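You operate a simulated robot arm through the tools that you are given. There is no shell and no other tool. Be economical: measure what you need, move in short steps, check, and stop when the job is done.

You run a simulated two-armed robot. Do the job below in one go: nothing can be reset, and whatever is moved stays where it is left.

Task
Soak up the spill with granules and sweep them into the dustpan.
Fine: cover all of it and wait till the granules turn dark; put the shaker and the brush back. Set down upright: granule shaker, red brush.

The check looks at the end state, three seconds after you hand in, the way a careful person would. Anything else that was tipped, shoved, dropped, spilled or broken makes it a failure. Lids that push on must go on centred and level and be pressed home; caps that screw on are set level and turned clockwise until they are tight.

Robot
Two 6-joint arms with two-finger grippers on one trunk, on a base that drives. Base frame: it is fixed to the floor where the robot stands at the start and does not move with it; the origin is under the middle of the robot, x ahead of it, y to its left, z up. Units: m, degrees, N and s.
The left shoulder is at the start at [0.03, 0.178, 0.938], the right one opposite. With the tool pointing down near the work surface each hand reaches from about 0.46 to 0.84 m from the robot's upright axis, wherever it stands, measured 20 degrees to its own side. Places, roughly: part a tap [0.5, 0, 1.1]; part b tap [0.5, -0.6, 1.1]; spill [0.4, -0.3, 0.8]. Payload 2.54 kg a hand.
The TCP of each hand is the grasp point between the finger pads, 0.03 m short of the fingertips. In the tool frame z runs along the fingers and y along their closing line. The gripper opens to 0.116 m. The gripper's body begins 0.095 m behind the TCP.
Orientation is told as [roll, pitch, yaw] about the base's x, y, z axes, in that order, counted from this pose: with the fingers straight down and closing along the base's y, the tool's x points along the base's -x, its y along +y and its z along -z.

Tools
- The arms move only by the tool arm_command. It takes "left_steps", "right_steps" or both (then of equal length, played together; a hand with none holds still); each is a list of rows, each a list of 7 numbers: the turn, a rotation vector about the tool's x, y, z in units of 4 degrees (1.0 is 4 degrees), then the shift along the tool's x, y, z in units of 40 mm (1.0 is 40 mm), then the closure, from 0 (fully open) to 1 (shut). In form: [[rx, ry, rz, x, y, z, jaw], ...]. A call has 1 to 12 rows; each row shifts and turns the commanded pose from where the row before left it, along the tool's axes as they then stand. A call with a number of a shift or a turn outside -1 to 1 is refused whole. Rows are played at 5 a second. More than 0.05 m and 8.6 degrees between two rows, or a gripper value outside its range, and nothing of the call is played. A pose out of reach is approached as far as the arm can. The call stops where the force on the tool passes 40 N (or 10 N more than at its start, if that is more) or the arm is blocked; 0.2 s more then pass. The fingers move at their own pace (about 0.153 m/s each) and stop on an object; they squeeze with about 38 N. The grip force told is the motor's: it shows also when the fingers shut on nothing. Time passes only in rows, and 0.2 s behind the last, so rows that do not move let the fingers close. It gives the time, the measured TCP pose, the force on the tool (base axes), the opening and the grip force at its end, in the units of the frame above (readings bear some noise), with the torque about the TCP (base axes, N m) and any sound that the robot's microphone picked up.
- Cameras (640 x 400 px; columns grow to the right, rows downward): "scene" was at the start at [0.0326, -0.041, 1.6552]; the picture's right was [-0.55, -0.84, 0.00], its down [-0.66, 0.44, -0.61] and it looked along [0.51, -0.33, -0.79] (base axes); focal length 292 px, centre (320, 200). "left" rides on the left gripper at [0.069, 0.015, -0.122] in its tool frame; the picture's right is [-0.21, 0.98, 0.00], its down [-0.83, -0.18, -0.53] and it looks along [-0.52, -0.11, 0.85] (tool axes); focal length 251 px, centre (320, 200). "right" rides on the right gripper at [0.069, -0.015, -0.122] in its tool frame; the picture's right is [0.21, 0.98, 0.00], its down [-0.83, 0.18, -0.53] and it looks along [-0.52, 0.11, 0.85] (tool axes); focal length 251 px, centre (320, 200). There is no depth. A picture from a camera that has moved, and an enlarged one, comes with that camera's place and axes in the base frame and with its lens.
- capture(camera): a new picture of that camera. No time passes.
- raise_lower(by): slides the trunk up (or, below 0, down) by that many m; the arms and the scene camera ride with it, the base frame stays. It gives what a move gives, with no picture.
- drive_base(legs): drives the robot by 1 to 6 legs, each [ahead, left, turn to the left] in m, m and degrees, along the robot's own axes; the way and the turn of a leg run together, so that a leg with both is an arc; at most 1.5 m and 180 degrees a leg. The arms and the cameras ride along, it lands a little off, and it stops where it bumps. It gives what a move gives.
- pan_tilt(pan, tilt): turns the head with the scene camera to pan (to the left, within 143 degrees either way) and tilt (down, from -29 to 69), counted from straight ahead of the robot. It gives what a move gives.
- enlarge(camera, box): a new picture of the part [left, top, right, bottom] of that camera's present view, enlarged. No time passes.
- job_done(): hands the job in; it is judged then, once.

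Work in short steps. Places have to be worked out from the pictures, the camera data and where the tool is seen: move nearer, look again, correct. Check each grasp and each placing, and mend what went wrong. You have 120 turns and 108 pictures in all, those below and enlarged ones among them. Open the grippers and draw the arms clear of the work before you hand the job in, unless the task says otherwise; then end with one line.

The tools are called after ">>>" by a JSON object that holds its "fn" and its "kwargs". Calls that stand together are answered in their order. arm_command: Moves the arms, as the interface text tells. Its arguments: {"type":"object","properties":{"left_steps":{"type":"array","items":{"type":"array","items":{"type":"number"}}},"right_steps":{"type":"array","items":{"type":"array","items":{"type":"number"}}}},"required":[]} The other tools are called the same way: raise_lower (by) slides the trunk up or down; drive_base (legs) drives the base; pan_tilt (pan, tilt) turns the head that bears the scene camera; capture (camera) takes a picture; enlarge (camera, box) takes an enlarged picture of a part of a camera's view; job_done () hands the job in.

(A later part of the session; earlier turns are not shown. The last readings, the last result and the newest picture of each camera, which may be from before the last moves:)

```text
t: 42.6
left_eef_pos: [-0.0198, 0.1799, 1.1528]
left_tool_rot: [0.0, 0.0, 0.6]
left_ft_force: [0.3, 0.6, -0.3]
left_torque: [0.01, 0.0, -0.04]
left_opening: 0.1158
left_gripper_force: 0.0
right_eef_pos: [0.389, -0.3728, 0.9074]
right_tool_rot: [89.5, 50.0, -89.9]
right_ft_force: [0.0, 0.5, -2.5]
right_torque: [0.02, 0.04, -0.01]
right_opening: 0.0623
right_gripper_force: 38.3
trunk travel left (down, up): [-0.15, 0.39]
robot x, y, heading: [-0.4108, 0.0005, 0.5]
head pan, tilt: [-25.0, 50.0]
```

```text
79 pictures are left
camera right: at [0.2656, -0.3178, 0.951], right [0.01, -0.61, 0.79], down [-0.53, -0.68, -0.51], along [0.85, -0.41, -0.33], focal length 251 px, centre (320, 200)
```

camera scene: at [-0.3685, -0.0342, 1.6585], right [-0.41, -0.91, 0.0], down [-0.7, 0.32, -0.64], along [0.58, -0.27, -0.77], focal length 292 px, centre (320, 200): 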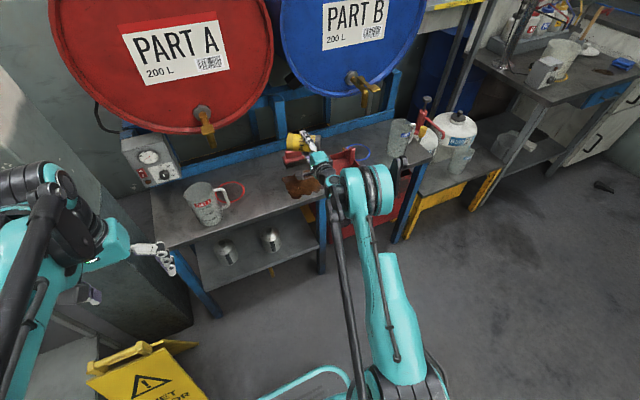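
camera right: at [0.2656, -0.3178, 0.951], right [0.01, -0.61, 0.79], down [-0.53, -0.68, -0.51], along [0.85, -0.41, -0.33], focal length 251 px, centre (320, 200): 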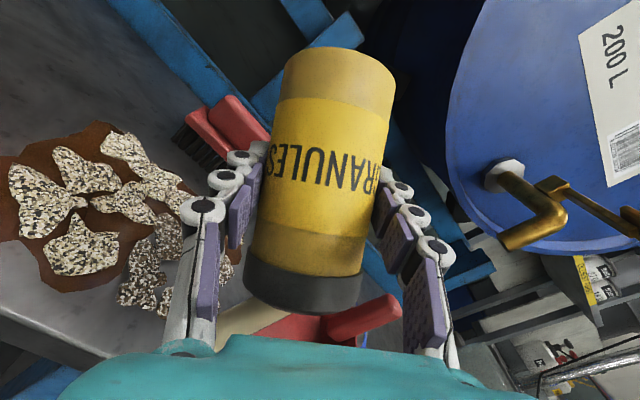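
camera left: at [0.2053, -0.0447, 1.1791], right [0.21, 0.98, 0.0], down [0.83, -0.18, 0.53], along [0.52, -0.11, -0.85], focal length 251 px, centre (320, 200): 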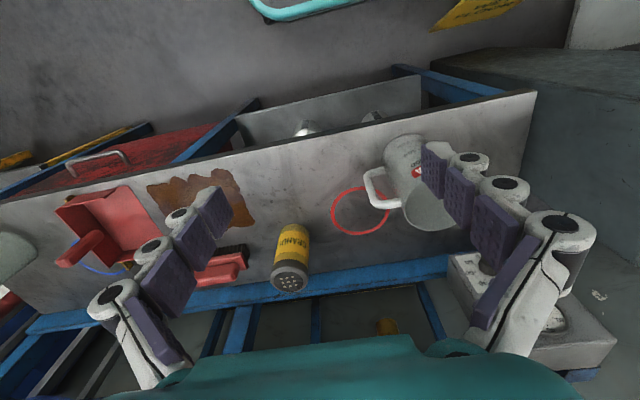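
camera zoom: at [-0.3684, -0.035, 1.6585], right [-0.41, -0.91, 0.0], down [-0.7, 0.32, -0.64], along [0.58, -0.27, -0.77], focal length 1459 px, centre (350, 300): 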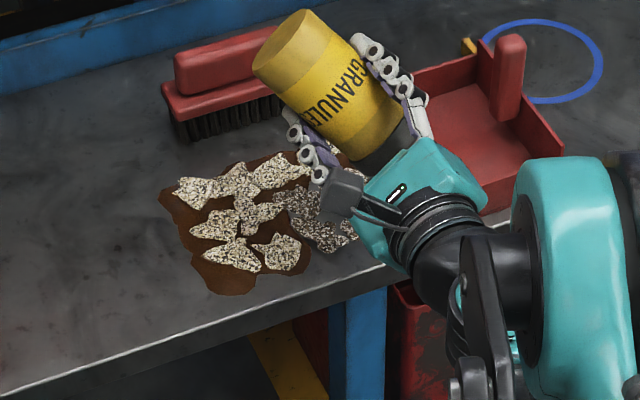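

The edge patches did not change on that pass. I roll the shaker back to stop the flow and move it aside for an unobstructed look.

>>> {"fn": "arm_command", "kwargs": {"right_steps": [[0, 0, -1, 0, 0, 0, 1], [0, 0, -1, 0, 0, 0, 1], [0, 0, -1, 0, 0, 0, 1], [0, 0, -1, 0, 0, 0, 1], [0, 0, -1, 0, 0, 0, 1], [0, 0, -1, 0, 0, 0, 1], [0, 0, -1, 0, 0, 0, 1], [0, 0, -1, 0, 0, 0, 1], [0, 0, -1, 0, 0, 0, 1], [0, 0, -1, 0, 0, 0, 1], [0, 0, -1, 0, 0, 0, 1], [0, 0, -1, 0, 0, 0, 1]]}}

>>> {"fn": "arm_command", "kwargs": {"right_steps": [[0, 0, 0, 0.8, 0.6, 0, 1], [0, 0, 0, 0.8, 0.6, 0, 1], [0, 0, 0, 1, 0.1, 0, 1], [0, 0, 0, 1, 0.1, 0, 1], [0, 0, 0, 1, 0.1, 0, 1], [0, 0, 0, 1, 0.1, 0, 1], [0, 0, 0, 1, 0.1, 0, 1], [0, 0, 0, 1, 0.1, 0, 1], [0, 0, 0, 1, 0.1, 0, 1]]}}

>>> {"fn": "enlarge", "kwargs": {"camera": "scene", "box": [250, 140, 378, 220]}}

>>> {"fn": "capture", "kwargs": {"camera": "scene"}}

```text
t: 45.2
left_eef_pos: [-0.021, 0.1814, 1.1532]
left_tool_rot: [0.0, 0.0, 0.4]
left_ft_force: [-0.1, 0.2, 0.1]
left_torque: [0.01, -0.03, 0.05]
left_opening: 0.1159
left_gripper_force: 0.0
right_eef_pos: [0.3873, -0.3738, 0.9077]
right_tool_rot: [89.8, 1.9, -89.4]
right_ft_force: [0.0, 1.0, -2.7]
right_torque: [-0.03, 0.05, 0.04]
right_opening: 0.0619
right_gripper_force: 38.1
trunk travel left (down, up): [-0.15, 0.39]
robot x, y, heading: [-0.4115, -0.0024, 0.3]
head pan, tilt: [-25.0, 50.0]
```

```text
t: 47.2
left_eef_pos: [-0.0212, 0.1823, 1.1534]
left_tool_rot: [0.0, 0.0, 0.4]
left_ft_force: [0.7, -0.6, -0.2]
left_torque: [-0.01, 0.0, 0.02]
left_opening: 0.1161
left_gripper_force: 0.0
right_eef_pos: [0.3846, -0.0298, 0.995]
right_tool_rot: [89.7, 2.0, -89.4]
right_ft_force: [-0.5, -0.1, -2.8]
right_torque: [0.04, 0.0, -0.03]
right_opening: 0.0621
right_gripper_force: 38.4
trunk travel left (down, up): [-0.15, 0.39]
robot x, y, heading: [-0.4098, 0.0003, 0.5]
head pan, tilt: [-25.0, 50.0]
```

```text
5.00 times, centred on (314, 180) of scene
camera zoom: at [-0.3688, -0.0327, 1.6586], right [-0.41, -0.91, 0.0], down [-0.7, 0.32, -0.64], along [0.58, -0.27, -0.77], focal length 1459 px, centre (350, 300)
```

zoom: 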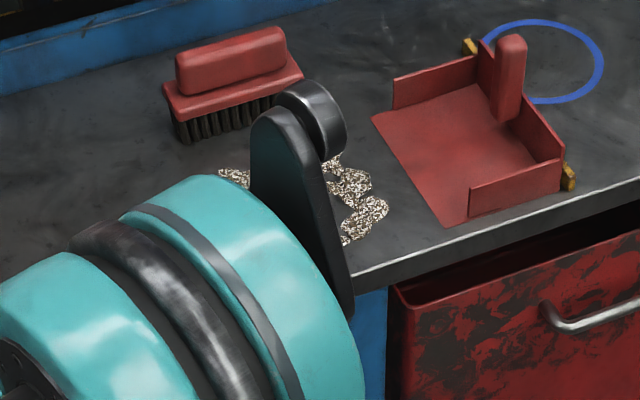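

```text
77 pictures are left
camera scene: at [-0.3688, -0.0327, 1.6586], right [-0.41, -0.91, 0.0], down [-0.7, 0.32, -0.64], along [0.58, -0.27, -0.77], focal length 292 px, centre (320, 200)
```

scene: 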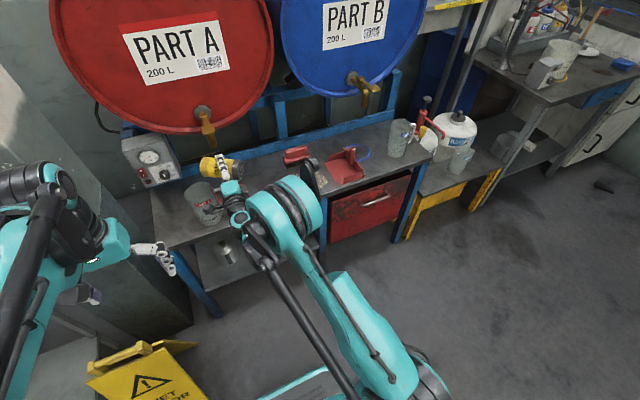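

Soaked parts lose their brown. The right arm still hides the spill from the head, so I look with the left wrist camera.

>>> {"fn": "enlarge", "kwargs": {"camera": "left", "box": [90, 210, 282, 330]}}

```text
3.33 times, centred on (186, 270) of left
camera zoom: at [-0.0904, 0.1963, 1.2749], right [0.21, 0.98, 0.0], down [0.83, -0.17, 0.53], along [0.52, -0.11, -0.85], focal length 838 px, centre (767, -33)
```

zoom: 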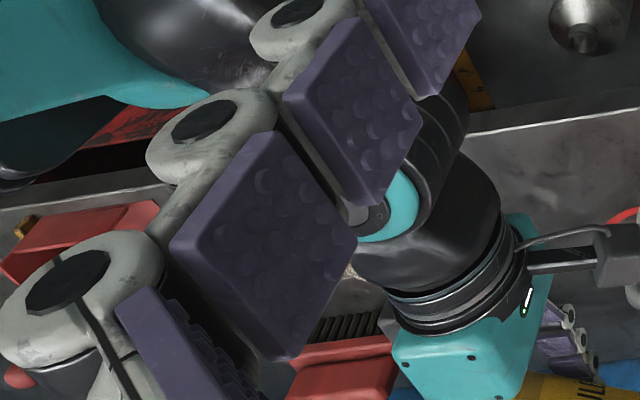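

Blocked too. I swing the right hand to the far right side instead, holding the shaker level, and look again from the head.

>>> {"fn": "arm_command", "kwargs": {"right_steps": [[0, 0, 0, -1, 0, -0.2, 1], [0, 0, 0, -1, 0, -0.2, 1], [0, 0, 0, -1, 0, -0.2, 1], [0, 0, 0, -1, 0, -0.2, 1], [0, 0, 0, -1, 0, -0.2, 1], [0, 0, 0, -1, 0, -0.2, 1], [0, 0, 0, -1, 0, -0.2, 1], [0, 0, 0, -1, 0, -0.2, 1], [0, 0, 0, -1, 0, -0.2, 1], [0, 0, 0, -1, 0, -0.2, 1], [0, 0, 0, -1, 0, -0.2, 1], [0, 0, 0, -1, 0, -0.2, 1]]}}

>>> {"fn": "enlarge", "kwargs": {"camera": "scene", "box": [250, 140, 378, 220]}}

```text
t: 49.8
left_eef_pos: [-0.0211, 0.1803, 1.1533]
left_tool_rot: [0.1, 0.0, 0.6]
left_ft_force: [-0.2, -0.8, -0.3]
left_torque: [0.04, 0.03, 0.04]
left_opening: 0.1161
left_gripper_force: 0.0
right_eef_pos: [0.2967, -0.5155, 0.9781]
right_tool_rot: [89.7, 2.1, -89.3]
right_ft_force: [-0.5, 0.2, -3.4]
right_torque: [-0.02, 0.05, 0.01]
right_opening: 0.0622
right_gripper_force: 37.9
trunk travel left (down, up): [-0.15, 0.39]
robot x, y, heading: [-0.4105, 0.0, 0.4]
head pan, tilt: [-25.0, 50.0]
```

```text
5.00 times, centred on (314, 180) of scene
camera zoom: at [-0.3688, -0.0356, 1.6585], right [-0.41, -0.91, 0.0], down [-0.7, 0.32, -0.64], along [0.58, -0.27, -0.77], focal length 1459 px, centre (350, 300)
```

zoom: 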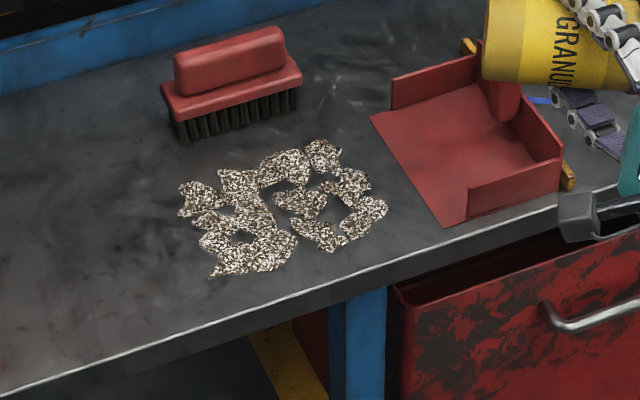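

The brown is gone everywhere and the granules are darkening. I zoom further to check for anything left uncovered.

>>> {"fn": "enlarge", "kwargs": {"camera": "scene", "box": [278, 162, 338, 200]}}

```text
10.53 times, centred on (308, 181) of scene
camera zoom: at [-0.3688, -0.0356, 1.6585], right [-0.41, -0.91, 0.0], down [-0.7, 0.32, -0.64], along [0.58, -0.27, -0.77], focal length 3072 px, centre (446, 400)
```

zoom: 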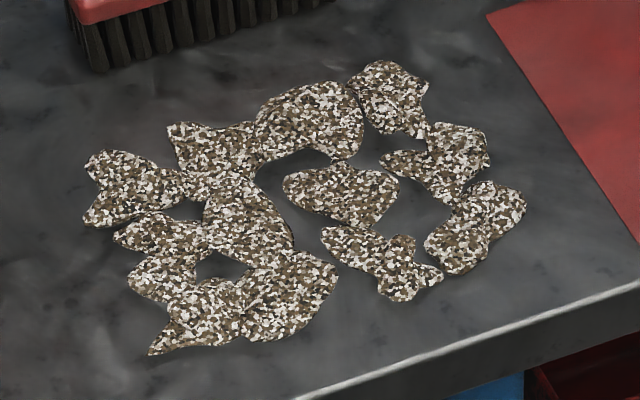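

No liquid left. I turn the shaker upright again and carry it back.

>>> {"fn": "arm_command", "kwargs": {"right_steps": [[0, 0, -1, 0, 0, 0, 1], [0, 0, -1, 0, 0, 0, 1], [0, 0, -1, 0, 0, 0, 1], [0, 0, -1, 0, 0, 0, 1], [0, 0, -1, 0, 0, 0, 1], [0, 0, -1, 0, 0, 0, 1], [0, 0, -1, 0, 0, 0, 1], [0, 0, -1, 0, 0, 0, 1], [0, 0, -1, 0, 0, 0, 1], [0, 0, -1, 0, 0, 0, 1], [0, 0, -1, 0, 0, 0, 1], [0, 0, -1, 0, 0, 0, 1]]}}

>>> {"fn": "arm_command", "kwargs": {"right_steps": [[0, 0, -1, 0, 0, 0, 1], [0, 0, -1, 0, 0, 0, 1], [0, 0, -1, 0, 0, 0, 1], [0, 0, -1, 0, 0, 0, 1], [0, 0, -1, 0, 0, 0, 1], [0, 0, -1, 0, 0, 0, 1], [0, 0, -1, 0, 0, 0, 1], [0, 0, -1, 0, 0, 0, 1], [0, 0, -1, 0, 0, 0, 1], [0, 0, -1, 0, 0, 0, 1], [0, 0, -1, 0, 0, 0, 1]]}}

>>> {"fn": "arm_command", "kwargs": {"right_steps": [[0, 1, 0, 0, 0, 0, 1], [0, 1, 0, 0, 0, 0, 1], [0, 1, 0, 0, 0, 0, 1], [0, 1, 0, 0, 0, 0, 1], [0, 1, 0, 0, 0, 0, 1], [0, 1, 0, 0, 0, 0, 1], [0, 1, 0, 0, 0, 0, 1], [0, 0.5, 0, 0, 0, 0, 1], [0, 0, 0, 0, 0, 0, 1]]}}

```text
t: 52.4
left_eef_pos: [-0.0207, 0.1807, 1.1539]
left_tool_rot: [0.0, 0.0, 0.6]
left_ft_force: [-0.9, -0.7, -1.0]
left_torque: [0.01, -0.03, -0.02]
left_opening: 0.1158
left_gripper_force: 0.0
right_eef_pos: [0.294, -0.513, 0.9781]
right_tool_rot: [89.6, -46.0, -89.0]
right_ft_force: [-0.1, 0.4, -3.9]
right_torque: [0.04, 0.04, 0.01]
right_opening: 0.0622
right_gripper_force: 37.8
trunk travel left (down, up): [-0.15, 0.39]
robot x, y, heading: [-0.4089, -0.0013, 0.6]
head pan, tilt: [-25.0, 50.0]
```

```text
t: 54.8
left_eef_pos: [-0.0196, 0.1808, 1.1524]
left_tool_rot: [0.0, -0.1, 0.5]
left_ft_force: [0.2, -0.8, 0.2]
left_torque: [-0.03, 0.02, 0.02]
left_opening: 0.116
left_gripper_force: 0.0
right_eef_pos: [0.294, -0.5123, 0.9789]
right_tool_rot: [-7.9, -89.7, 8.4]
right_ft_force: [-0.3, 0.4, -3.3]
right_torque: [0.01, -0.01, 0.01]
right_opening: 0.0622
right_gripper_force: 38.3
trunk travel left (down, up): [-0.15, 0.39]
robot x, y, heading: [-0.4073, 0.0012, 0.5]
head pan, tilt: [-25.0, 50.0]
```

```text
t: 56.8
left_eef_pos: [-0.0203, 0.1801, 1.1532]
left_tool_rot: [-0.1, 0.0, 0.5]
left_ft_force: [0.1, -0.8, 0.5]
left_torque: [-0.02, 0.0, -0.01]
left_opening: 0.116
left_gripper_force: 0.2
right_eef_pos: [0.2933, -0.5141, 0.9789]
right_tool_rot: [-0.1, -59.8, 0.5]
right_ft_force: [0.6, -0.1, -3.0]
right_torque: [0.01, 0.05, 0.01]
right_opening: 0.0621
right_gripper_force: 38.0
trunk travel left (down, up): [-0.15, 0.39]
robot x, y, heading: [-0.4107, -0.0003, 0.6]
head pan, tilt: [-25.0, 50.0]
```

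Orientation is restored. I move over the shaker's original spot.

>>> {"fn": "arm_command", "kwargs": {"right_steps": [[0, 0, 0, -0.23, 0.86, 0.57, 1], [0, 0, 0, -0.23, 0.86, 0.57, 1], [0, 0, 0, -0.23, 0.86, 0.57, 1], [0, 0, 0, -0.23, 0.86, 0.57, 1], [0, 0, 0, -0.23, 0.86, 0.57, 1], [0, 0, 0, -0.23, 0.86, 0.57, 1], [0, 0, 0, -0.23, 0.86, 0.57, 1], [0, 0, 0, -0.23, 0.86, 0.57, 1], [0, 0, 0, -0.23, 0.86, 0.57, 1], [0, 0, 0, -0.23, 0.86, 0.57, 1]]}}

>>> {"fn": "capture", "kwargs": {"camera": "right"}}

```text
t: 59.0
left_eef_pos: [-0.0197, 0.1817, 1.1528]
left_tool_rot: [0.0, 0.1, 0.5]
left_ft_force: [0.4, 0.0, -0.5]
left_torque: [-0.01, 0.02, 0.03]
left_opening: 0.1162
left_gripper_force: 0.1
right_eef_pos: [0.535, -0.165, 0.9433]
right_tool_rot: [0.0, -59.7, 0.7]
right_ft_force: [0.1, 0.1, -3.7]
right_torque: [-0.02, 0.03, -0.03]
right_opening: 0.0621
right_gripper_force: 37.9
trunk travel left (down, up): [-0.15, 0.39]
robot x, y, heading: [-0.4088, -0.0012, 0.5]
head pan, tilt: [-25.0, 50.0]
```

```text
73 pictures are left
camera right: at [0.394, -0.1808, 0.9454], right [-0.12, 0.98, -0.19], down [-0.05, 0.18, 0.98], along [0.99, 0.12, 0.02], focal length 251 px, centre (320, 200)
```

right: 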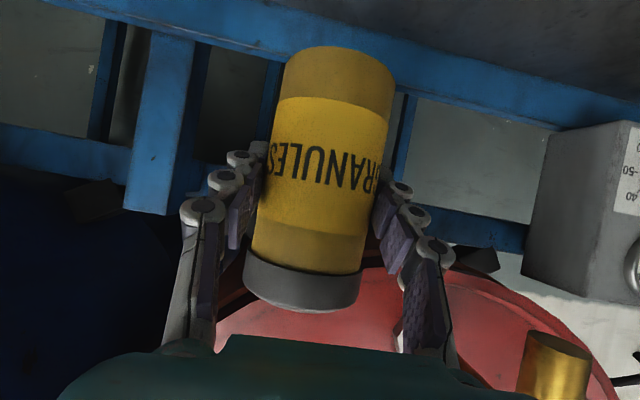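

I lower to just above the table, then settle with tiny steps watching the force.

>>> {"fn": "arm_command", "kwargs": {"right_steps": [[0, 0, 0, 0.8, -0.1, 0.5, 1], [0, 0, 0, 0.8, 0, 0.46, 1], [0, 0, 0, 0.7, 0, 0.404, 1], [0, 0, 0, 0.1, 0, 0.058, 1], [0, 0, 0, 0, 0, 0, 1]]}}

```text
t: 60.2
left_eef_pos: [-0.0198, 0.1824, 1.1525]
left_tool_rot: [0.0, -0.1, 0.6]
left_ft_force: [0.2, 0.2, -0.4]
left_torque: [-0.03, 0.04, 0.01]
left_opening: 0.116
left_gripper_force: 0.1
right_eef_pos: [0.534, -0.1695, 0.8318]
right_tool_rot: [0.0, -59.6, 0.6]
right_ft_force: [-0.3, -0.2, -3.3]
right_torque: [-0.01, 0.02, 0.0]
right_opening: 0.062
right_gripper_force: 38.5
trunk travel left (down, up): [-0.15, 0.39]
robot x, y, heading: [-0.4117, 0.0005, 0.8]
head pan, tilt: [-25.0, 50.0]
```

>>> {"fn": "arm_command", "kwargs": {"right_steps": [[0, 0, 0, 0.05, 0, 0.07, 1], [0, 0, 0, 0.05, 0, 0.07, 1], [0, 0, 0, 0.03, 0, 0.017, 1], [0, 0, 0, 0, 0, 0, 1]]}}

```text
t: 61.2
left_eef_pos: [-0.0218, 0.1812, 1.1543]
left_tool_rot: [0.0, -0.1, 0.4]
left_ft_force: [-0.7, 0.7, -0.6]
left_torque: [0.0, 0.0, 0.0]
left_opening: 0.116
left_gripper_force: 0.1
right_eef_pos: [0.5357, -0.1684, 0.8269]
right_tool_rot: [-0.1, -59.9, 0.8]
right_ft_force: [5.9, 2.0, 14.2]
right_torque: [-0.35, -0.3, 0.16]
right_opening: 0.062
right_gripper_force: 38.0
trunk travel left (down, up): [-0.15, 0.39]
robot x, y, heading: [-0.4107, -0.0006, 0.3]
head pan, tilt: [-25.0, 50.0]
```

In contact with the table. I ease off slightly, open, and look.

>>> {"fn": "arm_command", "kwargs": {"right_steps": [[0, 0, 0, -0.02, 0, -0.012, 1], [0, 0, 0, 0, 0, 0, 0.7], [0, 0, 0, 0, 0, 0, 0.3], [0, 0, 0, 0, 0, 0, 0], [0, 0, 0, 0, 0, 0, 0], [0, 0, 0, 0, 0, 0, 0]]}}

>>> {"fn": "capture", "kwargs": {"camera": "right"}}

```text
t: 62.6
left_eef_pos: [-0.0207, 0.182, 1.1525]
left_tool_rot: [0.1, 0.0, 0.4]
left_ft_force: [0.7, -0.3, 0.2]
left_torque: [-0.02, 0.01, 0.0]
left_opening: 0.1161
left_gripper_force: 0.1
right_eef_pos: [0.5372, -0.1703, 0.8242]
right_tool_rot: [0.1, -59.7, 0.6]
right_ft_force: [0.6, 0.4, -0.5]
right_torque: [0.0, 0.02, -0.01]
right_opening: 0.1159
right_gripper_force: 0.0
trunk travel left (down, up): [-0.15, 0.39]
robot x, y, heading: [-0.407, -0.0023, 0.8]
head pan, tilt: [-25.0, 50.0]
```

```text
72 pictures are left
camera right: at [0.395, -0.1869, 0.8264], right [-0.12, 0.98, -0.19], down [-0.05, 0.18, 0.98], along [0.99, 0.12, 0.02], focal length 251 px, centre (320, 200)
```

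right: 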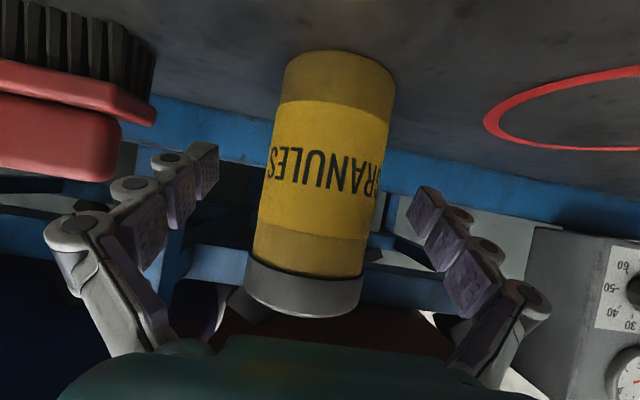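

The shaker stands upright where it was. I retract, then bring the hand to tool-down and drive forward for the brush.

>>> {"fn": "arm_command", "kwargs": {"right_steps": [[0, 0, 0, 0, 0, -0.9, 0], [0, 0, 0, 0, 0, -0.9, 0], [0, 0, 0, 0, 0, -0.9, 0], [0, 0, 0, 0, 0, -0.9, 0], [0, 0, 0, -0.866, 0, -0.5, 0], [0, 0, 0, -0.866, 0, -0.5, 0], [0, 0, 0, -0.866, 0, -0.5, 0], [0, 0, 0, -0.866, 0, -0.5, 0]]}}

>>> {"fn": "arm_command", "kwargs": {"right_steps": [[0, 1, 0, 0, -0.5, 0, 0], [0, 1, 0, 0, -0.5, 0, 0], [0, 1, 0, 0, -0.5, 0, 0], [0, 1, 0, 0, -0.5, 0, 0], [0, 1, 0, 0, -0.5, 0, 0], [0, 1, 0, 0, -0.5, 0, 0], [0, 1, 0, 0, -0.5, 0, 0], [0, 1, 0, 0, -0.5, 0, 0], [0, 1, 0, 0, -0.3, 0, 0], [0, 1, 0, 0, 0, 0, 0], [0, 1, 0, 0, 0, 0, 0], [0, 1, 0, 0, 0, 0, 0]]}}

>>> {"fn": "arm_command", "kwargs": {"right_steps": [[0, 1, 0, 0, 0, 0, 0], [0, 1, 0, 0, 0, 0, 0], [0, 1, 0, 0, 0, 0, 0]]}}

>>> {"fn": "capture", "kwargs": {"camera": "scene"}}

```text
t: 64.4
left_eef_pos: [-0.0212, 0.1818, 1.1525]
left_tool_rot: [0.0, 0.1, 0.4]
left_ft_force: [-0.9, -1.1, -0.6]
left_torque: [0.03, 0.01, 0.0]
left_opening: 0.1159
left_gripper_force: 0.0
right_eef_pos: [0.4115, -0.1714, 1.0608]
right_tool_rot: [-0.1, -59.6, 0.5]
right_ft_force: [-1.0, 0.6, 1.0]
right_torque: [0.02, -0.05, -0.02]
right_opening: 0.1163
right_gripper_force: 0.0
trunk travel left (down, up): [-0.15, 0.39]
robot x, y, heading: [-0.4111, 0.0019, 0.6]
head pan, tilt: [-25.0, 50.0]
```

```text
t: 67.0
left_eef_pos: [-0.0201, 0.1821, 1.1527]
left_tool_rot: [-0.1, 0.0, 0.5]
left_ft_force: [0.8, 0.3, 0.5]
left_torque: [-0.01, 0.04, 0.0]
left_opening: 0.1158
left_gripper_force: 0.0
right_eef_pos: [0.4061, -0.3413, 1.0529]
right_tool_rot: [0.0, -11.8, 0.7]
right_ft_force: [0.2, -0.6, -0.3]
right_torque: [0.01, 0.0, 0.03]
right_opening: 0.1159
right_gripper_force: 0.1
right hand out of reach, approached as far as the arm can: row 12
trunk travel left (down, up): [-0.15, 0.39]
robot x, y, heading: [-0.4084, -0.0019, 0.4]
head pan, tilt: [-25.0, 50.0]
```

```text
t: 67.8
left_eef_pos: [-0.0202, 0.1813, 1.1541]
left_tool_rot: [-0.1, 0.0, 0.4]
left_ft_force: [-0.9, -0.3, -0.1]
left_torque: [0.01, -0.01, 0.04]
left_opening: 0.1165
left_gripper_force: 0.0
right_eef_pos: [0.3584, -0.3316, 1.0391]
right_tool_rot: [0.0, 0.3, 0.7]
right_ft_force: [0.4, 0.6, 0.0]
right_torque: [0.03, 0.0, -0.02]
right_opening: 0.1163
right_gripper_force: 0.1
right hand out of reach, approached as far as the arm can: row 1, 2, 3
trunk travel left (down, up): [-0.15, 0.39]
robot x, y, heading: [-0.4136, -0.0005, 0.6]
head pan, tilt: [-25.0, 50.0]
```

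```text
71 pictures are left
camera scene: at [-0.369, -0.0339, 1.6586], right [-0.41, -0.91, 0.0], down [-0.7, 0.32, -0.64], along [0.58, -0.27, -0.77], focal length 292 px, centre (320, 200)
```

scene: 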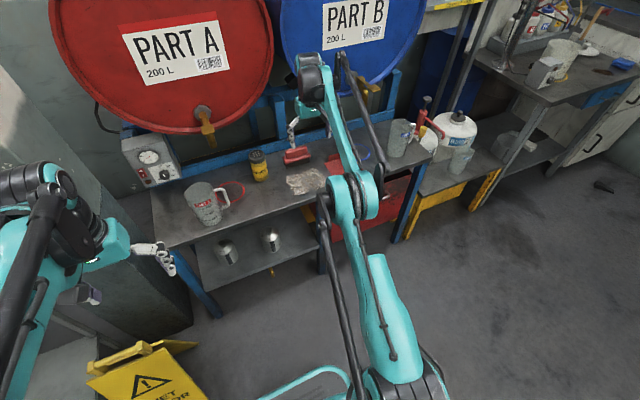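

The arm is at full stretch. I pull the hand back, then drive forward 0.26 m.

>>> {"fn": "arm_command", "kwargs": {"right_steps": [[0, 0, 0, 1, 0, 0, 0], [0, 0, 0, 1, 0, 0, 0], [0, 0, 0, 1, 0, 0, 0], [0, 0, 0, 1, 0, 0, 0], [0, 0, 0, 1, 0, 0, 0], [0, 0, 0, 0.5, 0, 0, 0]]}}

>>> {"fn": "drive_base", "kwargs": {"legs": [[0.26, 0, -0.5]]}}

>>> {"fn": "capture", "kwargs": {"camera": "right"}}

>>> {"fn": "enlarge", "kwargs": {"camera": "scene", "box": [230, 150, 430, 275]}}

```text
t: 69.2
left_eef_pos: [-0.0208, 0.1816, 1.1533]
left_tool_rot: [0.0, 0.0, 0.5]
left_ft_force: [0.4, 0.2, -1.0]
left_torque: [0.04, 0.02, -0.02]
left_opening: 0.1161
left_gripper_force: 0.0
right_eef_pos: [0.1366, -0.3336, 1.0424]
right_tool_rot: [0.1, 0.3, 0.6]
right_ft_force: [0.1, 0.0, 0.2]
right_torque: [0.01, -0.02, 0.01]
right_opening: 0.1156
right_gripper_force: 0.0
trunk travel left (down, up): [-0.15, 0.39]
robot x, y, heading: [-0.4055, 0.0006, 0.4]
head pan, tilt: [-25.0, 50.0]
```

```text
t: 71.1
left_eef_pos: [0.2466, 0.1807, 1.1528]
left_tool_rot: [0.0, 0.1, 0.2]
left_ft_force: [0.5, -0.3, -0.2]
left_torque: [-0.01, 0.04, 0.0]
left_opening: 0.1159
left_gripper_force: 0.1
right_eef_pos: [0.4025, -0.335, 1.0415]
right_tool_rot: [0.1, 0.3, 0.3]
right_ft_force: [0.4, 0.4, 0.3]
right_torque: [0.01, 0.07, -0.02]
right_opening: 0.1158
right_gripper_force: 0.1
trunk travel left (down, up): [-0.15, 0.39]
robot x, y, heading: [-0.1438, -0.0004, 0.4]
head pan, tilt: [-25.0, 50.0]
```

```text
70 pictures are left
camera right: at [0.3319, -0.3498, 1.1638], right [-0.22, 0.98, 0.0], down [0.83, 0.19, 0.53], along [0.52, 0.12, -0.85], focal length 251 px, centre (320, 200)
```

right: 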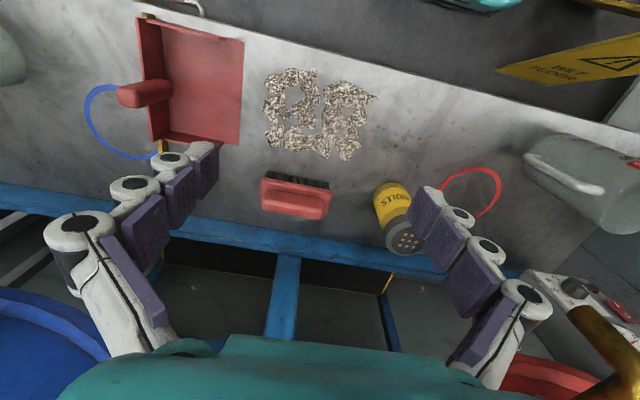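

```text
3.20 times, centred on (330, 212) of scene
camera zoom: at [-0.1023, -0.0325, 1.6585], right [-0.42, -0.91, 0.0], down [-0.7, 0.32, -0.64], along [0.58, -0.27, -0.77], focal length 934 px, centre (288, 160)
```

zoom: 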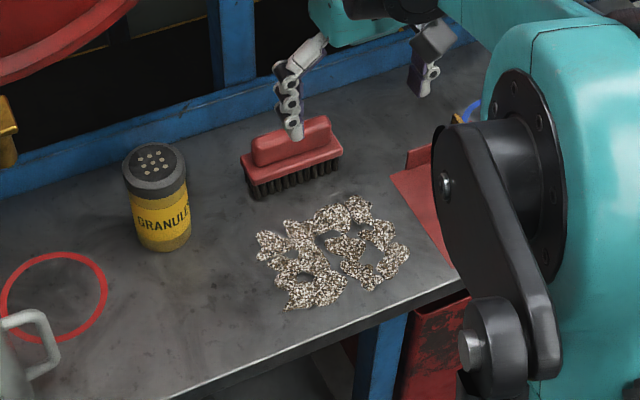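

I zoom the wrist view to pin down the brush pose.

>>> {"fn": "enlarge", "kwargs": {"camera": "right", "box": [240, 150, 368, 230]}}

```text
5.00 times, centred on (304, 190) of right
camera zoom: at [0.3319, -0.3498, 1.1638], right [-0.22, 0.98, 0.0], down [0.83, 0.19, 0.53], along [0.52, 0.12, -0.85], focal length 1257 px, centre (400, 250)
```

zoom: 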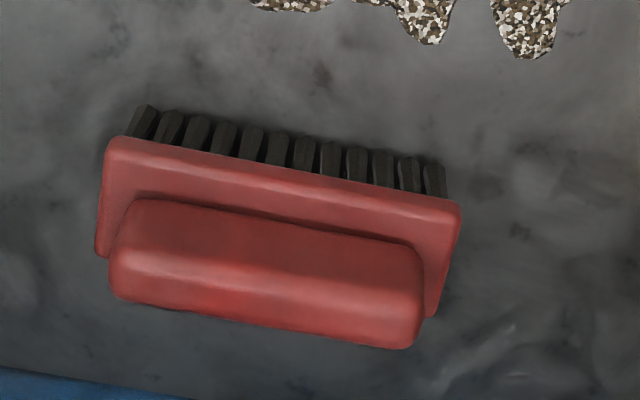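

The brush centre is at (0.554, -0.343) with its long axis along y, and the handle is about 28 mm wide with its top near z 0.828. I turn the hand 90° so it closes along x, then go above it.

>>> {"fn": "arm_command", "kwargs": {"right_steps": [[0, 0, -1, 0, 0, 0, 0], [0, 0, -1, 0, 0, 0, 0], [0, 0, -1, 0, 0, 0, 0], [0, 0, -1, 0, 0, 0, 0], [0, 0, -1, 0, 0, 0, 0], [0, 0, -1, 0, 0, 0, 0], [0, 0, -1, 0, 0, 0, 0], [0, 0, -1, 0, 0, 0, 0], [0, 0, -1, 0, 0, 0, 0], [0, 0, -1, 0, 0, 0, 0], [0, 0, -1, 0, 0, 0, 0], [0, 0, -1, 0, 0, 0, 0]]}}

>>> {"fn": "arm_command", "kwargs": {"right_steps": [[0, 0, -1, 0, 0, 0, 0], [0, 0, -1, 0, 0, 0, 0], [0, 0, -1, 0, 0, 0, 0], [0, 0, -1, 0, 0, 0, 0], [0, 0, -1, 0, 0, 0, 0], [0, 0, -1, 0, 0, 0, 0], [0, 0, -1, 0, 0, 0, 0], [0, 0, -1, 0, 0, 0, 0], [0, 0, -1, 0, 0, 0, 0], [0, 0, -1, 0, 0, 0, 0], [0, 0, -0.4, 0, 0, 0, 0]]}}

>>> {"fn": "arm_command", "kwargs": {"right_steps": [[0, 0, 0, 0, -0.75, 0.7, 0], [0, 0, 0, 0, -0.75, 0.7, 0], [0, 0, 0, 0, -0.75, 0.7, 0], [0, 0, 0, 0, -0.75, 0.7, 0], [0, 0, 0, 0, -0.75, 0.7, 0]]}}

>>> {"fn": "capture", "kwargs": {"camera": "right"}}

>>> {"fn": "capture", "kwargs": {"camera": "scene"}}

```text
t: 73.7
left_eef_pos: [0.2461, 0.1805, 1.1528]
left_tool_rot: [-0.1, 0.0, 0.2]
left_ft_force: [0.1, -0.5, 0.5]
left_torque: [0.0, 0.0, 0.02]
left_opening: 0.1162
left_gripper_force: 0.1
right_eef_pos: [0.4004, -0.3355, 1.0413]
right_tool_rot: [0.2, 0.3, 48.3]
right_ft_force: [0.2, 0.2, 0.3]
right_torque: [-0.01, 0.01, 0.0]
right_opening: 0.1162
right_gripper_force: 0.0
trunk travel left (down, up): [-0.15, 0.39]
robot x, y, heading: [-0.1409, 0.001, 0.3]
head pan, tilt: [-25.0, 50.0]
```

```text
t: 76.1
left_eef_pos: [0.2461, 0.1811, 1.1544]
left_tool_rot: [-0.1, -0.1, 0.3]
left_ft_force: [-0.1, 1.1, 0.9]
left_torque: [-0.01, 0.03, 0.0]
left_opening: 0.116
left_gripper_force: 0.1
right_eef_pos: [0.3998, -0.334, 1.0404]
right_tool_rot: [0.3, 0.0, 90.0]
right_ft_force: [-0.2, -0.4, 0.2]
right_torque: [-0.02, 0.03, -0.05]
right_opening: 0.1159
right_gripper_force: 0.1
trunk travel left (down, up): [-0.15, 0.39]
robot x, y, heading: [-0.1433, 0.0009, 0.3]
head pan, tilt: [-25.0, 50.0]
```

```text
t: 77.3
left_eef_pos: [0.2477, 0.1815, 1.1522]
left_tool_rot: [0.1, 0.0, 0.3]
left_ft_force: [0.3, 0.4, -0.5]
left_torque: [0.0, 0.03, -0.02]
left_opening: 0.116
left_gripper_force: 0.1
right_eef_pos: [0.5516, -0.3348, 0.9006]
right_tool_rot: [0.3, 0.0, 89.9]
right_ft_force: [0.1, -0.3, -0.3]
right_torque: [-0.03, 0.05, 0.0]
right_opening: 0.1157
right_gripper_force: 0.0
trunk travel left (down, up): [-0.15, 0.39]
robot x, y, heading: [-0.1484, -0.0019, 0.1]
head pan, tilt: [-25.0, 50.0]
```

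```text
67 pictures are left
camera right: at [0.5666, -0.4029, 1.0223], right [-0.98, -0.21, 0.01], down [-0.18, 0.83, 0.54], along [-0.12, 0.52, -0.84], focal length 251 px, centre (320, 200)
```

right: 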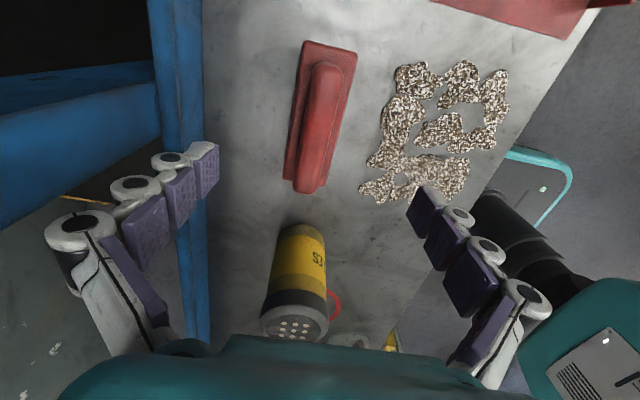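

```text
66 pictures are left
camera scene: at [-0.1017, -0.0332, 1.6585], right [-0.42, -0.91, 0.0], down [-0.7, 0.32, -0.64], along [0.58, -0.27, -0.77], focal length 292 px, centre (320, 200)
```

scene: 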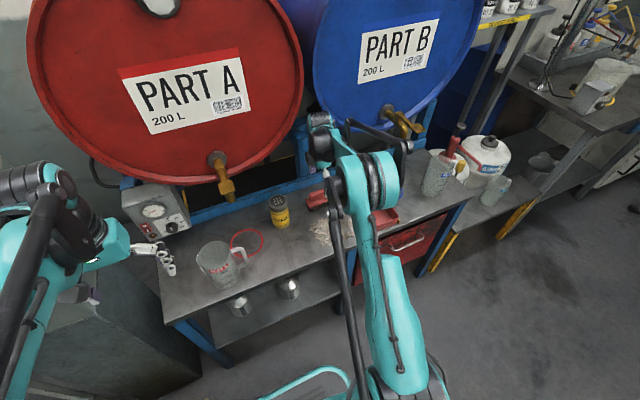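

The wrist view confirms the brush at about (0.554, -0.347). I partly close the jaws, descend to z 0.836 and grip.

>>> {"fn": "arm_command", "kwargs": {"right_steps": [[0, 0, 0, 0.25, -0.06, 0, 0.4], [0, 0, 0, 0, 0, 0.55, 0.4], [0, 0, 0, 0, 0, 0.55, 0.4], [0, 0, 0, 0, 0, 0.45, 0.4], [0, 0, 0, 0, 0, 0.06, 0.4], [0, 0, 0, 0, 0, 0, 0.4]]}}

>>> {"fn": "capture", "kwargs": {"camera": "right"}}

```text
t: 78.7
left_eef_pos: [0.2453, 0.181, 1.1539]
left_tool_rot: [0.0, 0.0, 0.2]
left_ft_force: [-0.5, -0.3, -0.7]
left_torque: [-0.01, 0.01, -0.01]
left_opening: 0.1161
left_gripper_force: 0.0
right_eef_pos: [0.5533, -0.3459, 0.8363]
right_tool_rot: [0.4, -0.1, 90.0]
right_ft_force: [-0.9, -0.7, 1.2]
right_torque: [0.0, 0.01, -0.02]
right_opening: 0.0697
right_gripper_force: 0.0
trunk travel left (down, up): [-0.15, 0.39]
robot x, y, heading: [-0.1432, 0.0002, 0.3]
head pan, tilt: [-25.0, 50.0]
```

```text
65 pictures are left
camera right: at [0.5662, -0.4139, 0.9582], right [-0.98, -0.21, 0.0], down [-0.18, 0.83, 0.53], along [-0.12, 0.52, -0.84], focal length 251 px, centre (320, 200)
```

right: 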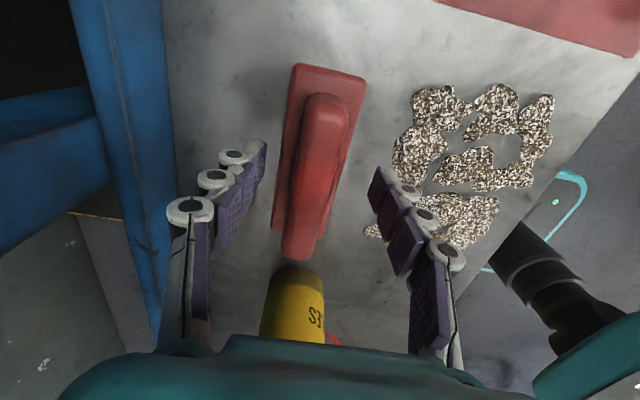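

The handle lies between the pads, so I close the gripper.

>>> {"fn": "arm_command", "kwargs": {"right_steps": [[0, 0, 0, 0, 0, 0, 1], [0, 0, 0, 0, 0, 0, 1], [0, 0, 0, 0, 0, 0, 1], [0, 0, 0, 0, 0, 0, 1]]}}

>>> {"fn": "capture", "kwargs": {"camera": "right"}}

```text
t: 79.7
left_eef_pos: [0.245, 0.1808, 1.1542]
left_tool_rot: [0.0, 0.0, 0.1]
left_ft_force: [-0.3, 0.6, -0.4]
left_torque: [0.02, 0.0, -0.01]
left_opening: 0.1163
left_gripper_force: 0.1
right_eef_pos: [0.5511, -0.3443, 0.8365]
right_tool_rot: [0.3, 0.0, 89.9]
right_ft_force: [0.9, 0.1, 2.2]
right_torque: [-0.02, -0.08, -0.01]
right_opening: 0.0211
right_gripper_force: 38.3
trunk travel left (down, up): [-0.15, 0.39]
robot x, y, heading: [-0.1425, -0.0023, 0.2]
head pan, tilt: [-25.0, 50.0]
```

```text
64 pictures are left
camera right: at [0.5659, -0.4139, 0.9586], right [-0.98, -0.21, 0.0], down [-0.18, 0.83, 0.53], along [-0.12, 0.52, -0.85], focal length 251 px, centre (320, 200)
```

right: 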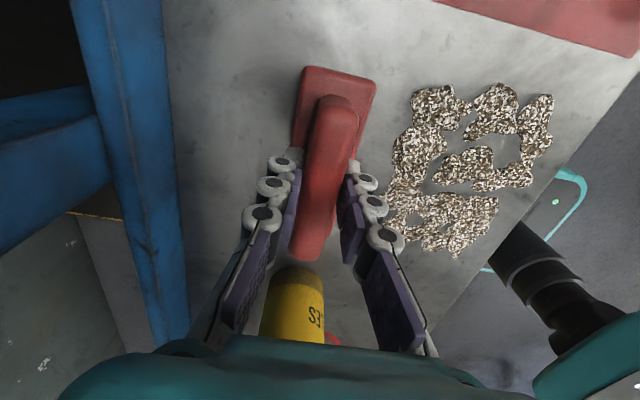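

Gripped at 21 mm; brush bottom is on the table at TCP z 0.8365. I lift and turn it 90° so its long axis is along x.

>>> {"fn": "arm_command", "kwargs": {"right_steps": [[0, 0, 0, 0, 0, -0.8, 1], [0, 0, 0, 0, 0, -0.8, 1], [0, 0, 1, 0, 0, 0, 1], [0, 0, 1, 0, 0, 0, 1], [0, 0, 1, 0, 0, 0, 1], [0, 0, 1, 0, 0, 0, 1], [0, 0, 1, 0, 0, 0, 1], [0, 0, 1, 0, 0, 0, 1], [0, 0, 1, 0, 0, 0, 1], [0, 0, 1, 0, 0, 0, 1], [0, 0, 1, 0, 0, 0, 1], [0, 0, 1, 0, 0, 0, 1]]}}

>>> {"fn": "arm_command", "kwargs": {"right_steps": [[0, 0, 1, 0, 0, 0, 1], [0, 0, 1, 0, 0, 0, 1], [0, 0, 1, 0, 0, 0, 1], [0, 0, 1, 0, 0, 0, 1], [0, 0, 1, 0, 0, 0, 1], [0, 0, 1, 0, 0, 0, 1], [0, 0, 1, 0, 0, 0, 1], [0, 0, 1, 0, 0, 0, 1], [0, 0, 1, 0, 0, 0, 1], [0, 0, 1, 0, 0, 0, 1], [0, 0, 1, 0, 0, 0, 1], [0, 0, 1, 0, 0, 0, 1]]}}

>>> {"fn": "arm_command", "kwargs": {"right_steps": [[0, 0, 0.5, 0.9, 0, 0, 1], [0, 0, 0, 0.95, 0, 0, 1], [0, 0, 0, 0.95, 0, 0, 1], [0, 0, 0, 0, 0, 0, 1]]}}

>>> {"fn": "capture", "kwargs": {"camera": "right"}}

```text
t: 82.3
left_eef_pos: [0.245, 0.1818, 1.1528]
left_tool_rot: [-0.1, -0.1, 0.2]
left_ft_force: [0.5, 0.3, 0.6]
left_torque: [0.03, 0.04, 0.01]
left_opening: 0.116
left_gripper_force: 0.1
right_eef_pos: [0.5524, -0.3458, 0.9009]
right_tool_rot: [0.2, 0.2, 49.8]
right_ft_force: [0.0, -0.3, -1.6]
right_torque: [0.02, 0.01, 0.02]
right_opening: 0.0211
right_gripper_force: 37.6
trunk travel left (down, up): [-0.15, 0.39]
robot x, y, heading: [-0.1471, 0.0018, 0.1]
head pan, tilt: [-25.0, 50.0]
```

```text
t: 84.9
left_eef_pos: [0.2446, 0.1816, 1.1532]
left_tool_rot: [0.0, 0.1, 0.2]
left_ft_force: [0.5, 0.9, 0.4]
left_torque: [-0.01, 0.02, 0.0]
left_opening: 0.116
left_gripper_force: 0.1
right_eef_pos: [0.5513, -0.3448, 0.902]
right_tool_rot: [0.0, 0.3, 1.8]
right_ft_force: [-0.8, 0.6, -1.2]
right_torque: [-0.03, 0.02, -0.03]
right_opening: 0.021
right_gripper_force: 37.9
trunk travel left (down, up): [-0.15, 0.39]
robot x, y, heading: [-0.1414, 0.002, -0.0]
head pan, tilt: [-25.0, 50.0]
```

```text
t: 85.9
left_eef_pos: [0.2469, 0.1802, 1.1533]
left_tool_rot: [-0.1, 0.1, 0.2]
left_ft_force: [-0.4, -0.4, -0.2]
left_torque: [-0.01, 0.02, 0.02]
left_opening: 0.1155
left_gripper_force: 0.1
right_eef_pos: [0.4388, -0.3443, 0.8978]
right_tool_rot: [0.0, 0.3, -0.1]
right_ft_force: [0.0, -0.4, -1.1]
right_torque: [0.05, 0.05, -0.01]
right_opening: 0.021
right_gripper_force: 38.1
trunk travel left (down, up): [-0.15, 0.39]
robot x, y, heading: [-0.1423, 0.0023, 0.1]
head pan, tilt: [-25.0, 50.0]
```

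```text
63 pictures are left
camera right: at [0.3693, -0.3587, 1.0201], right [-0.21, 0.98, 0.0], down [0.83, 0.18, 0.53], along [0.52, 0.11, -0.85], focal length 251 px, centre (320, 200)
```

right: 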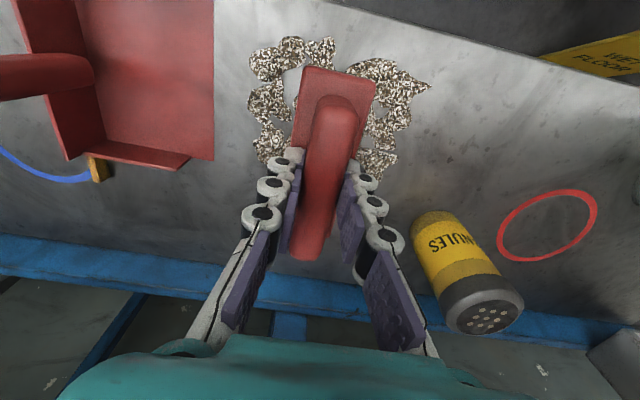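

The brush is held about centred. I move to the start of the stroke beyond the granules on the shaker side, and check how dark they are.

>>> {"fn": "arm_command", "kwargs": {"right_steps": [[0, 0, 0, 0, 0.85, 0, 1], [0, 0, 0, 0, 0.85, 0, 1], [0, 0, 0, 0, 0.85, 0, 1], [0, 0, 0, 0, 0.85, 0, 1], [0, 0, 0, 0, 0, 0, 1], [0, 0, 0, 0, 0, 0, 1]]}}

>>> {"fn": "enlarge", "kwargs": {"camera": "right", "box": [90, 10, 346, 170]}}

```text
t: 87.3
left_eef_pos: [0.2456, 0.1805, 1.1534]
left_tool_rot: [0.1, 0.0, 0.2]
left_ft_force: [-0.1, -0.6, -0.2]
left_torque: [0.0, 0.0, 0.05]
left_opening: 0.116
left_gripper_force: 0.0
right_eef_pos: [0.4419, -0.2054, 0.8974]
right_tool_rot: [-0.1, 0.3, -0.1]
right_ft_force: [-0.5, -0.2, -1.2]
right_torque: [-0.02, -0.01, -0.02]
right_opening: 0.0211
right_gripper_force: 37.9
trunk travel left (down, up): [-0.15, 0.39]
robot x, y, heading: [-0.1435, 0.0015, 0.3]
head pan, tilt: [-25.0, 50.0]
```

```text
2.50 times, centred on (218, 90) of right
camera zoom: at [0.3714, -0.2206, 1.0201], right [-0.21, 0.98, 0.0], down [0.83, 0.18, 0.53], along [0.52, 0.11, -0.85], focal length 629 px, centre (575, 475)
```

zoom: 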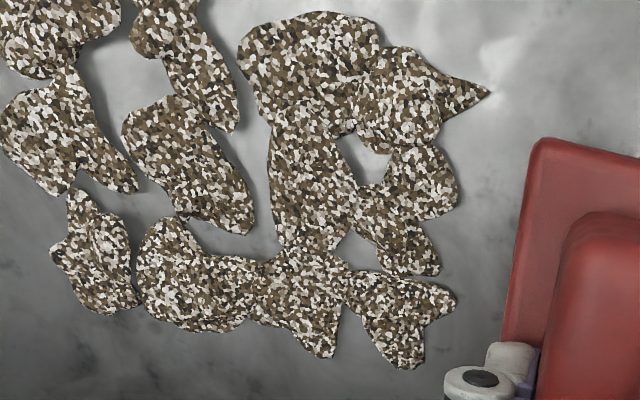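

They are brown-speckled. I wait a while and compare to see whether they still change.

>>> {"fn": "arm_command", "kwargs": {"right_steps": [[0, 0, 0, 0, 0, 0, 1], [0, 0, 0, 0, 0, 0, 1], [0, 0, 0, 0, 0, 0, 1], [0, 0, 0, 0, 0, 0, 1], [0, 0, 0, 0, 0, 0, 1], [0, 0, 0, 0, 0, 0, 1], [0, 0, 0, 0, 0, 0, 1], [0, 0, 0, 0, 0, 0, 1], [0, 0, 0, 0, 0, 0, 1], [0, 0, 0, 0, 0, 0, 1], [0, 0, 0, 0, 0, 0, 1], [0, 0, 0, 0, 0, 0, 1]]}}

>>> {"fn": "arm_command", "kwargs": {"right_steps": [[0, 0, 0, 0, 0, 0, 1], [0, 0, 0, 0, 0, 0, 1], [0, 0, 0, 0, 0, 0, 1], [0, 0, 0, 0, 0, 0, 1], [0, 0, 0, 0, 0, 0, 1], [0, 0, 0, 0, 0, 0, 1], [0, 0, 0, 0, 0, 0, 1], [0, 0, 0, 0, 0, 0, 1], [0, 0, 0, 0, 0, 0, 1], [0, 0, 0, 0, 0, 0, 1], [0, 0, 0, 0, 0, 0, 1], [0, 0, 0, 0, 0, 0, 1]]}}

>>> {"fn": "arm_command", "kwargs": {"right_steps": [[0, 0, 0, 0, 0, 0, 1], [0, 0, 0, 0, 0, 0, 1], [0, 0, 0, 0, 0, 0, 1], [0, 0, 0, 0, 0, 0, 1], [0, 0, 0, 0, 0, 0, 1], [0, 0, 0, 0, 0, 0, 1], [0, 0, 0, 0, 0, 0, 1], [0, 0, 0, 0, 0, 0, 1], [0, 0, 0, 0, 0, 0, 1], [0, 0, 0, 0, 0, 0, 1], [0, 0, 0, 0, 0, 0, 1], [0, 0, 0, 0, 0, 0, 1]]}}

>>> {"fn": "enlarge", "kwargs": {"camera": "right", "box": [90, 10, 346, 170]}}

```text
t: 89.9
left_eef_pos: [0.2462, 0.1805, 1.1536]
left_tool_rot: [-0.1, 0.1, 0.3]
left_ft_force: [-0.6, 0.5, 0.2]
left_torque: [-0.01, -0.01, 0.03]
left_opening: 0.1158
left_gripper_force: 0.0
right_eef_pos: [0.4403, -0.2067, 0.8982]
right_tool_rot: [0.0, 0.2, -0.1]
right_ft_force: [0.0, 0.0, -1.0]
right_torque: [-0.03, -0.01, -0.05]
right_opening: 0.021
right_gripper_force: 37.7
trunk travel left (down, up): [-0.15, 0.39]
robot x, y, heading: [-0.142, -0.0024, 0.2]
head pan, tilt: [-25.0, 50.0]
```

```text
t: 92.5
left_eef_pos: [0.2449, 0.1811, 1.1538]
left_tool_rot: [0.0, 0.1, 0.2]
left_ft_force: [-0.4, -0.3, 0.8]
left_torque: [0.01, 0.01, 0.0]
left_opening: 0.1156
left_gripper_force: 0.1
right_eef_pos: [0.4403, -0.2068, 0.8977]
right_tool_rot: [0.1, 0.3, -0.1]
right_ft_force: [-0.4, 0.9, -1.4]
right_torque: [0.02, -0.03, 0.01]
right_opening: 0.021
right_gripper_force: 38.4
trunk travel left (down, up): [-0.15, 0.39]
robot x, y, heading: [-0.142, 0.0024, -0.0]
head pan, tilt: [-25.0, 50.0]
```

```text
t: 95.1
left_eef_pos: [0.2462, 0.1805, 1.1524]
left_tool_rot: [0.1, 0.0, 0.2]
left_ft_force: [0.0, 0.4, 0.1]
left_torque: [0.01, 0.01, -0.01]
left_opening: 0.116
left_gripper_force: 0.0
right_eef_pos: [0.4411, -0.2072, 0.8968]
right_tool_rot: [0.1, 0.3, -0.1]
right_ft_force: [0.1, 0.6, -1.1]
right_torque: [0.02, -0.02, -0.03]
right_opening: 0.0211
right_gripper_force: 37.9
trunk travel left (down, up): [-0.15, 0.39]
robot x, y, heading: [-0.1423, 0.0008, 0.1]
head pan, tilt: [-25.0, 50.0]
```

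```text
2.50 times, centred on (218, 90) of right
camera zoom: at [0.3714, -0.221, 1.02], right [-0.21, 0.98, 0.0], down [0.83, 0.18, 0.53], along [0.52, 0.11, -0.85], focal length 629 px, centre (575, 475)
```

zoom: 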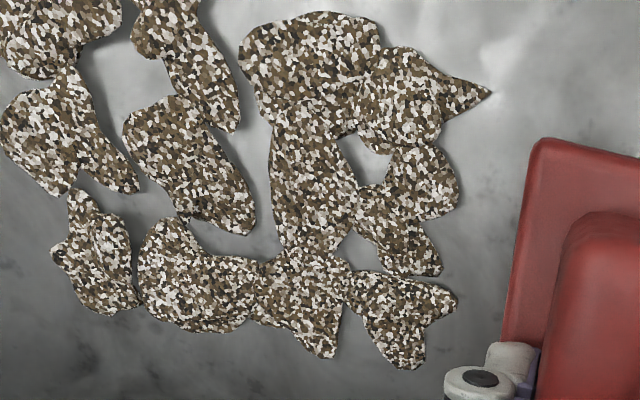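

No further change, so the granules have taken up the liquid. I lower the brush to the table and sweep toward the pan, stopping short of the lip to check.

>>> {"fn": "arm_command", "kwargs": {"right_steps": [[0, 0, 0, 0, 0, 0.8, 1], [0, 0, 0, 0, 0, 0.6, 1], [0, 0, 0, 0, 0, 0.09, 1], [0, 0, 0, 0, -0.5, 0, 1], [0, 0, 0, 0, -0.5, 0, 1], [0, 0, 0, 0, -0.5, 0, 1], [0, 0, 0, 0, -0.5, 0, 1], [0, 0, 0, 0, -0.5, 0, 1]]}}

>>> {"fn": "capture", "kwargs": {"camera": "right"}}

```text
t: 96.9
left_eef_pos: [0.2463, 0.1797, 1.1537]
left_tool_rot: [0.0, 0.1, 0.2]
left_ft_force: [0.9, -0.7, 0.3]
left_torque: [0.01, 0.02, 0.0]
left_opening: 0.1161
left_gripper_force: 0.1
right_eef_pos: [0.439, -0.31, 0.8422]
right_tool_rot: [0.0, 0.3, -0.1]
right_ft_force: [-0.9, -0.2, -1.1]
right_torque: [0.03, 0.02, -0.01]
right_opening: 0.0214
right_gripper_force: 37.9
trunk travel left (down, up): [-0.15, 0.39]
robot x, y, heading: [-0.1427, -0.0026, 0.2]
head pan, tilt: [-25.0, 50.0]
```

```text
60 pictures are left
camera right: at [0.3693, -0.3235, 0.9647], right [-0.21, 0.98, 0.0], down [0.83, 0.18, 0.53], along [0.52, 0.11, -0.85], focal length 251 px, centre (320, 200)
```

right: 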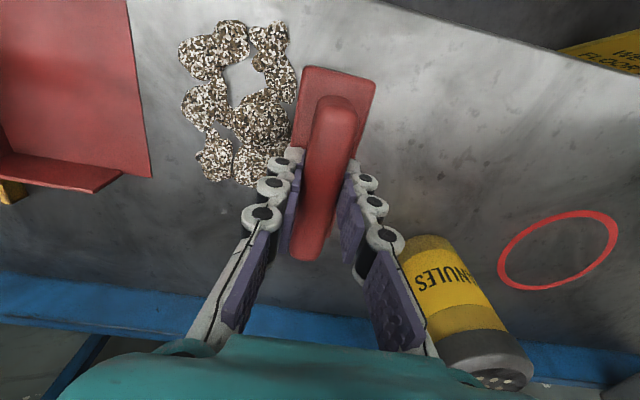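

The sweep works and leaves the table clean behind the brush, with the bristles about 5 mm clear. I continue to the lip.

>>> {"fn": "arm_command", "kwargs": {"right_steps": [[0, 0, 0, 0, -0.5, 0, 1], [0, 0, 0, 0, -0.5, 0, 1], [0, 0, 0, 0, -0.5, 0, 1], [0, 0, 0, 0, -0.5, 0, 1], [0, 0, 0, 0, -0.5, 0, 1]]}}

>>> {"fn": "capture", "kwargs": {"camera": "right"}}

```text
t: 98.1
left_eef_pos: [0.2461, 0.1786, 1.1531]
left_tool_rot: [0.0, 0.0, 0.2]
left_ft_force: [-0.4, -1.0, 0.6]
left_torque: [0.0, -0.02, -0.01]
left_opening: 0.1159
left_gripper_force: 0.0
right_eef_pos: [0.4399, -0.4103, 0.8432]
right_tool_rot: [0.0, 0.3, -0.1]
right_ft_force: [0.2, -0.2, -1.2]
right_torque: [0.02, 0.05, 0.04]
right_opening: 0.0212
right_gripper_force: 37.8
trunk travel left (down, up): [-0.15, 0.39]
robot x, y, heading: [-0.1421, -0.0003, 0.1]
head pan, tilt: [-25.0, 50.0]
```

```text
59 pictures are left
camera right: at [0.3701, -0.4251, 0.9655], right [-0.21, 0.98, 0.0], down [0.83, 0.18, 0.53], along [0.52, 0.11, -0.85], focal length 251 px, centre (320, 200)
```

right: 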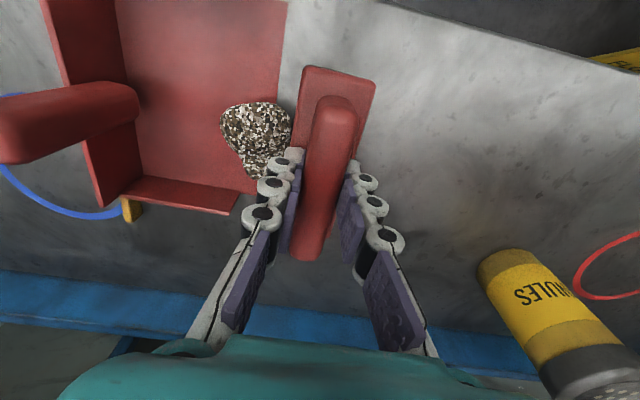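

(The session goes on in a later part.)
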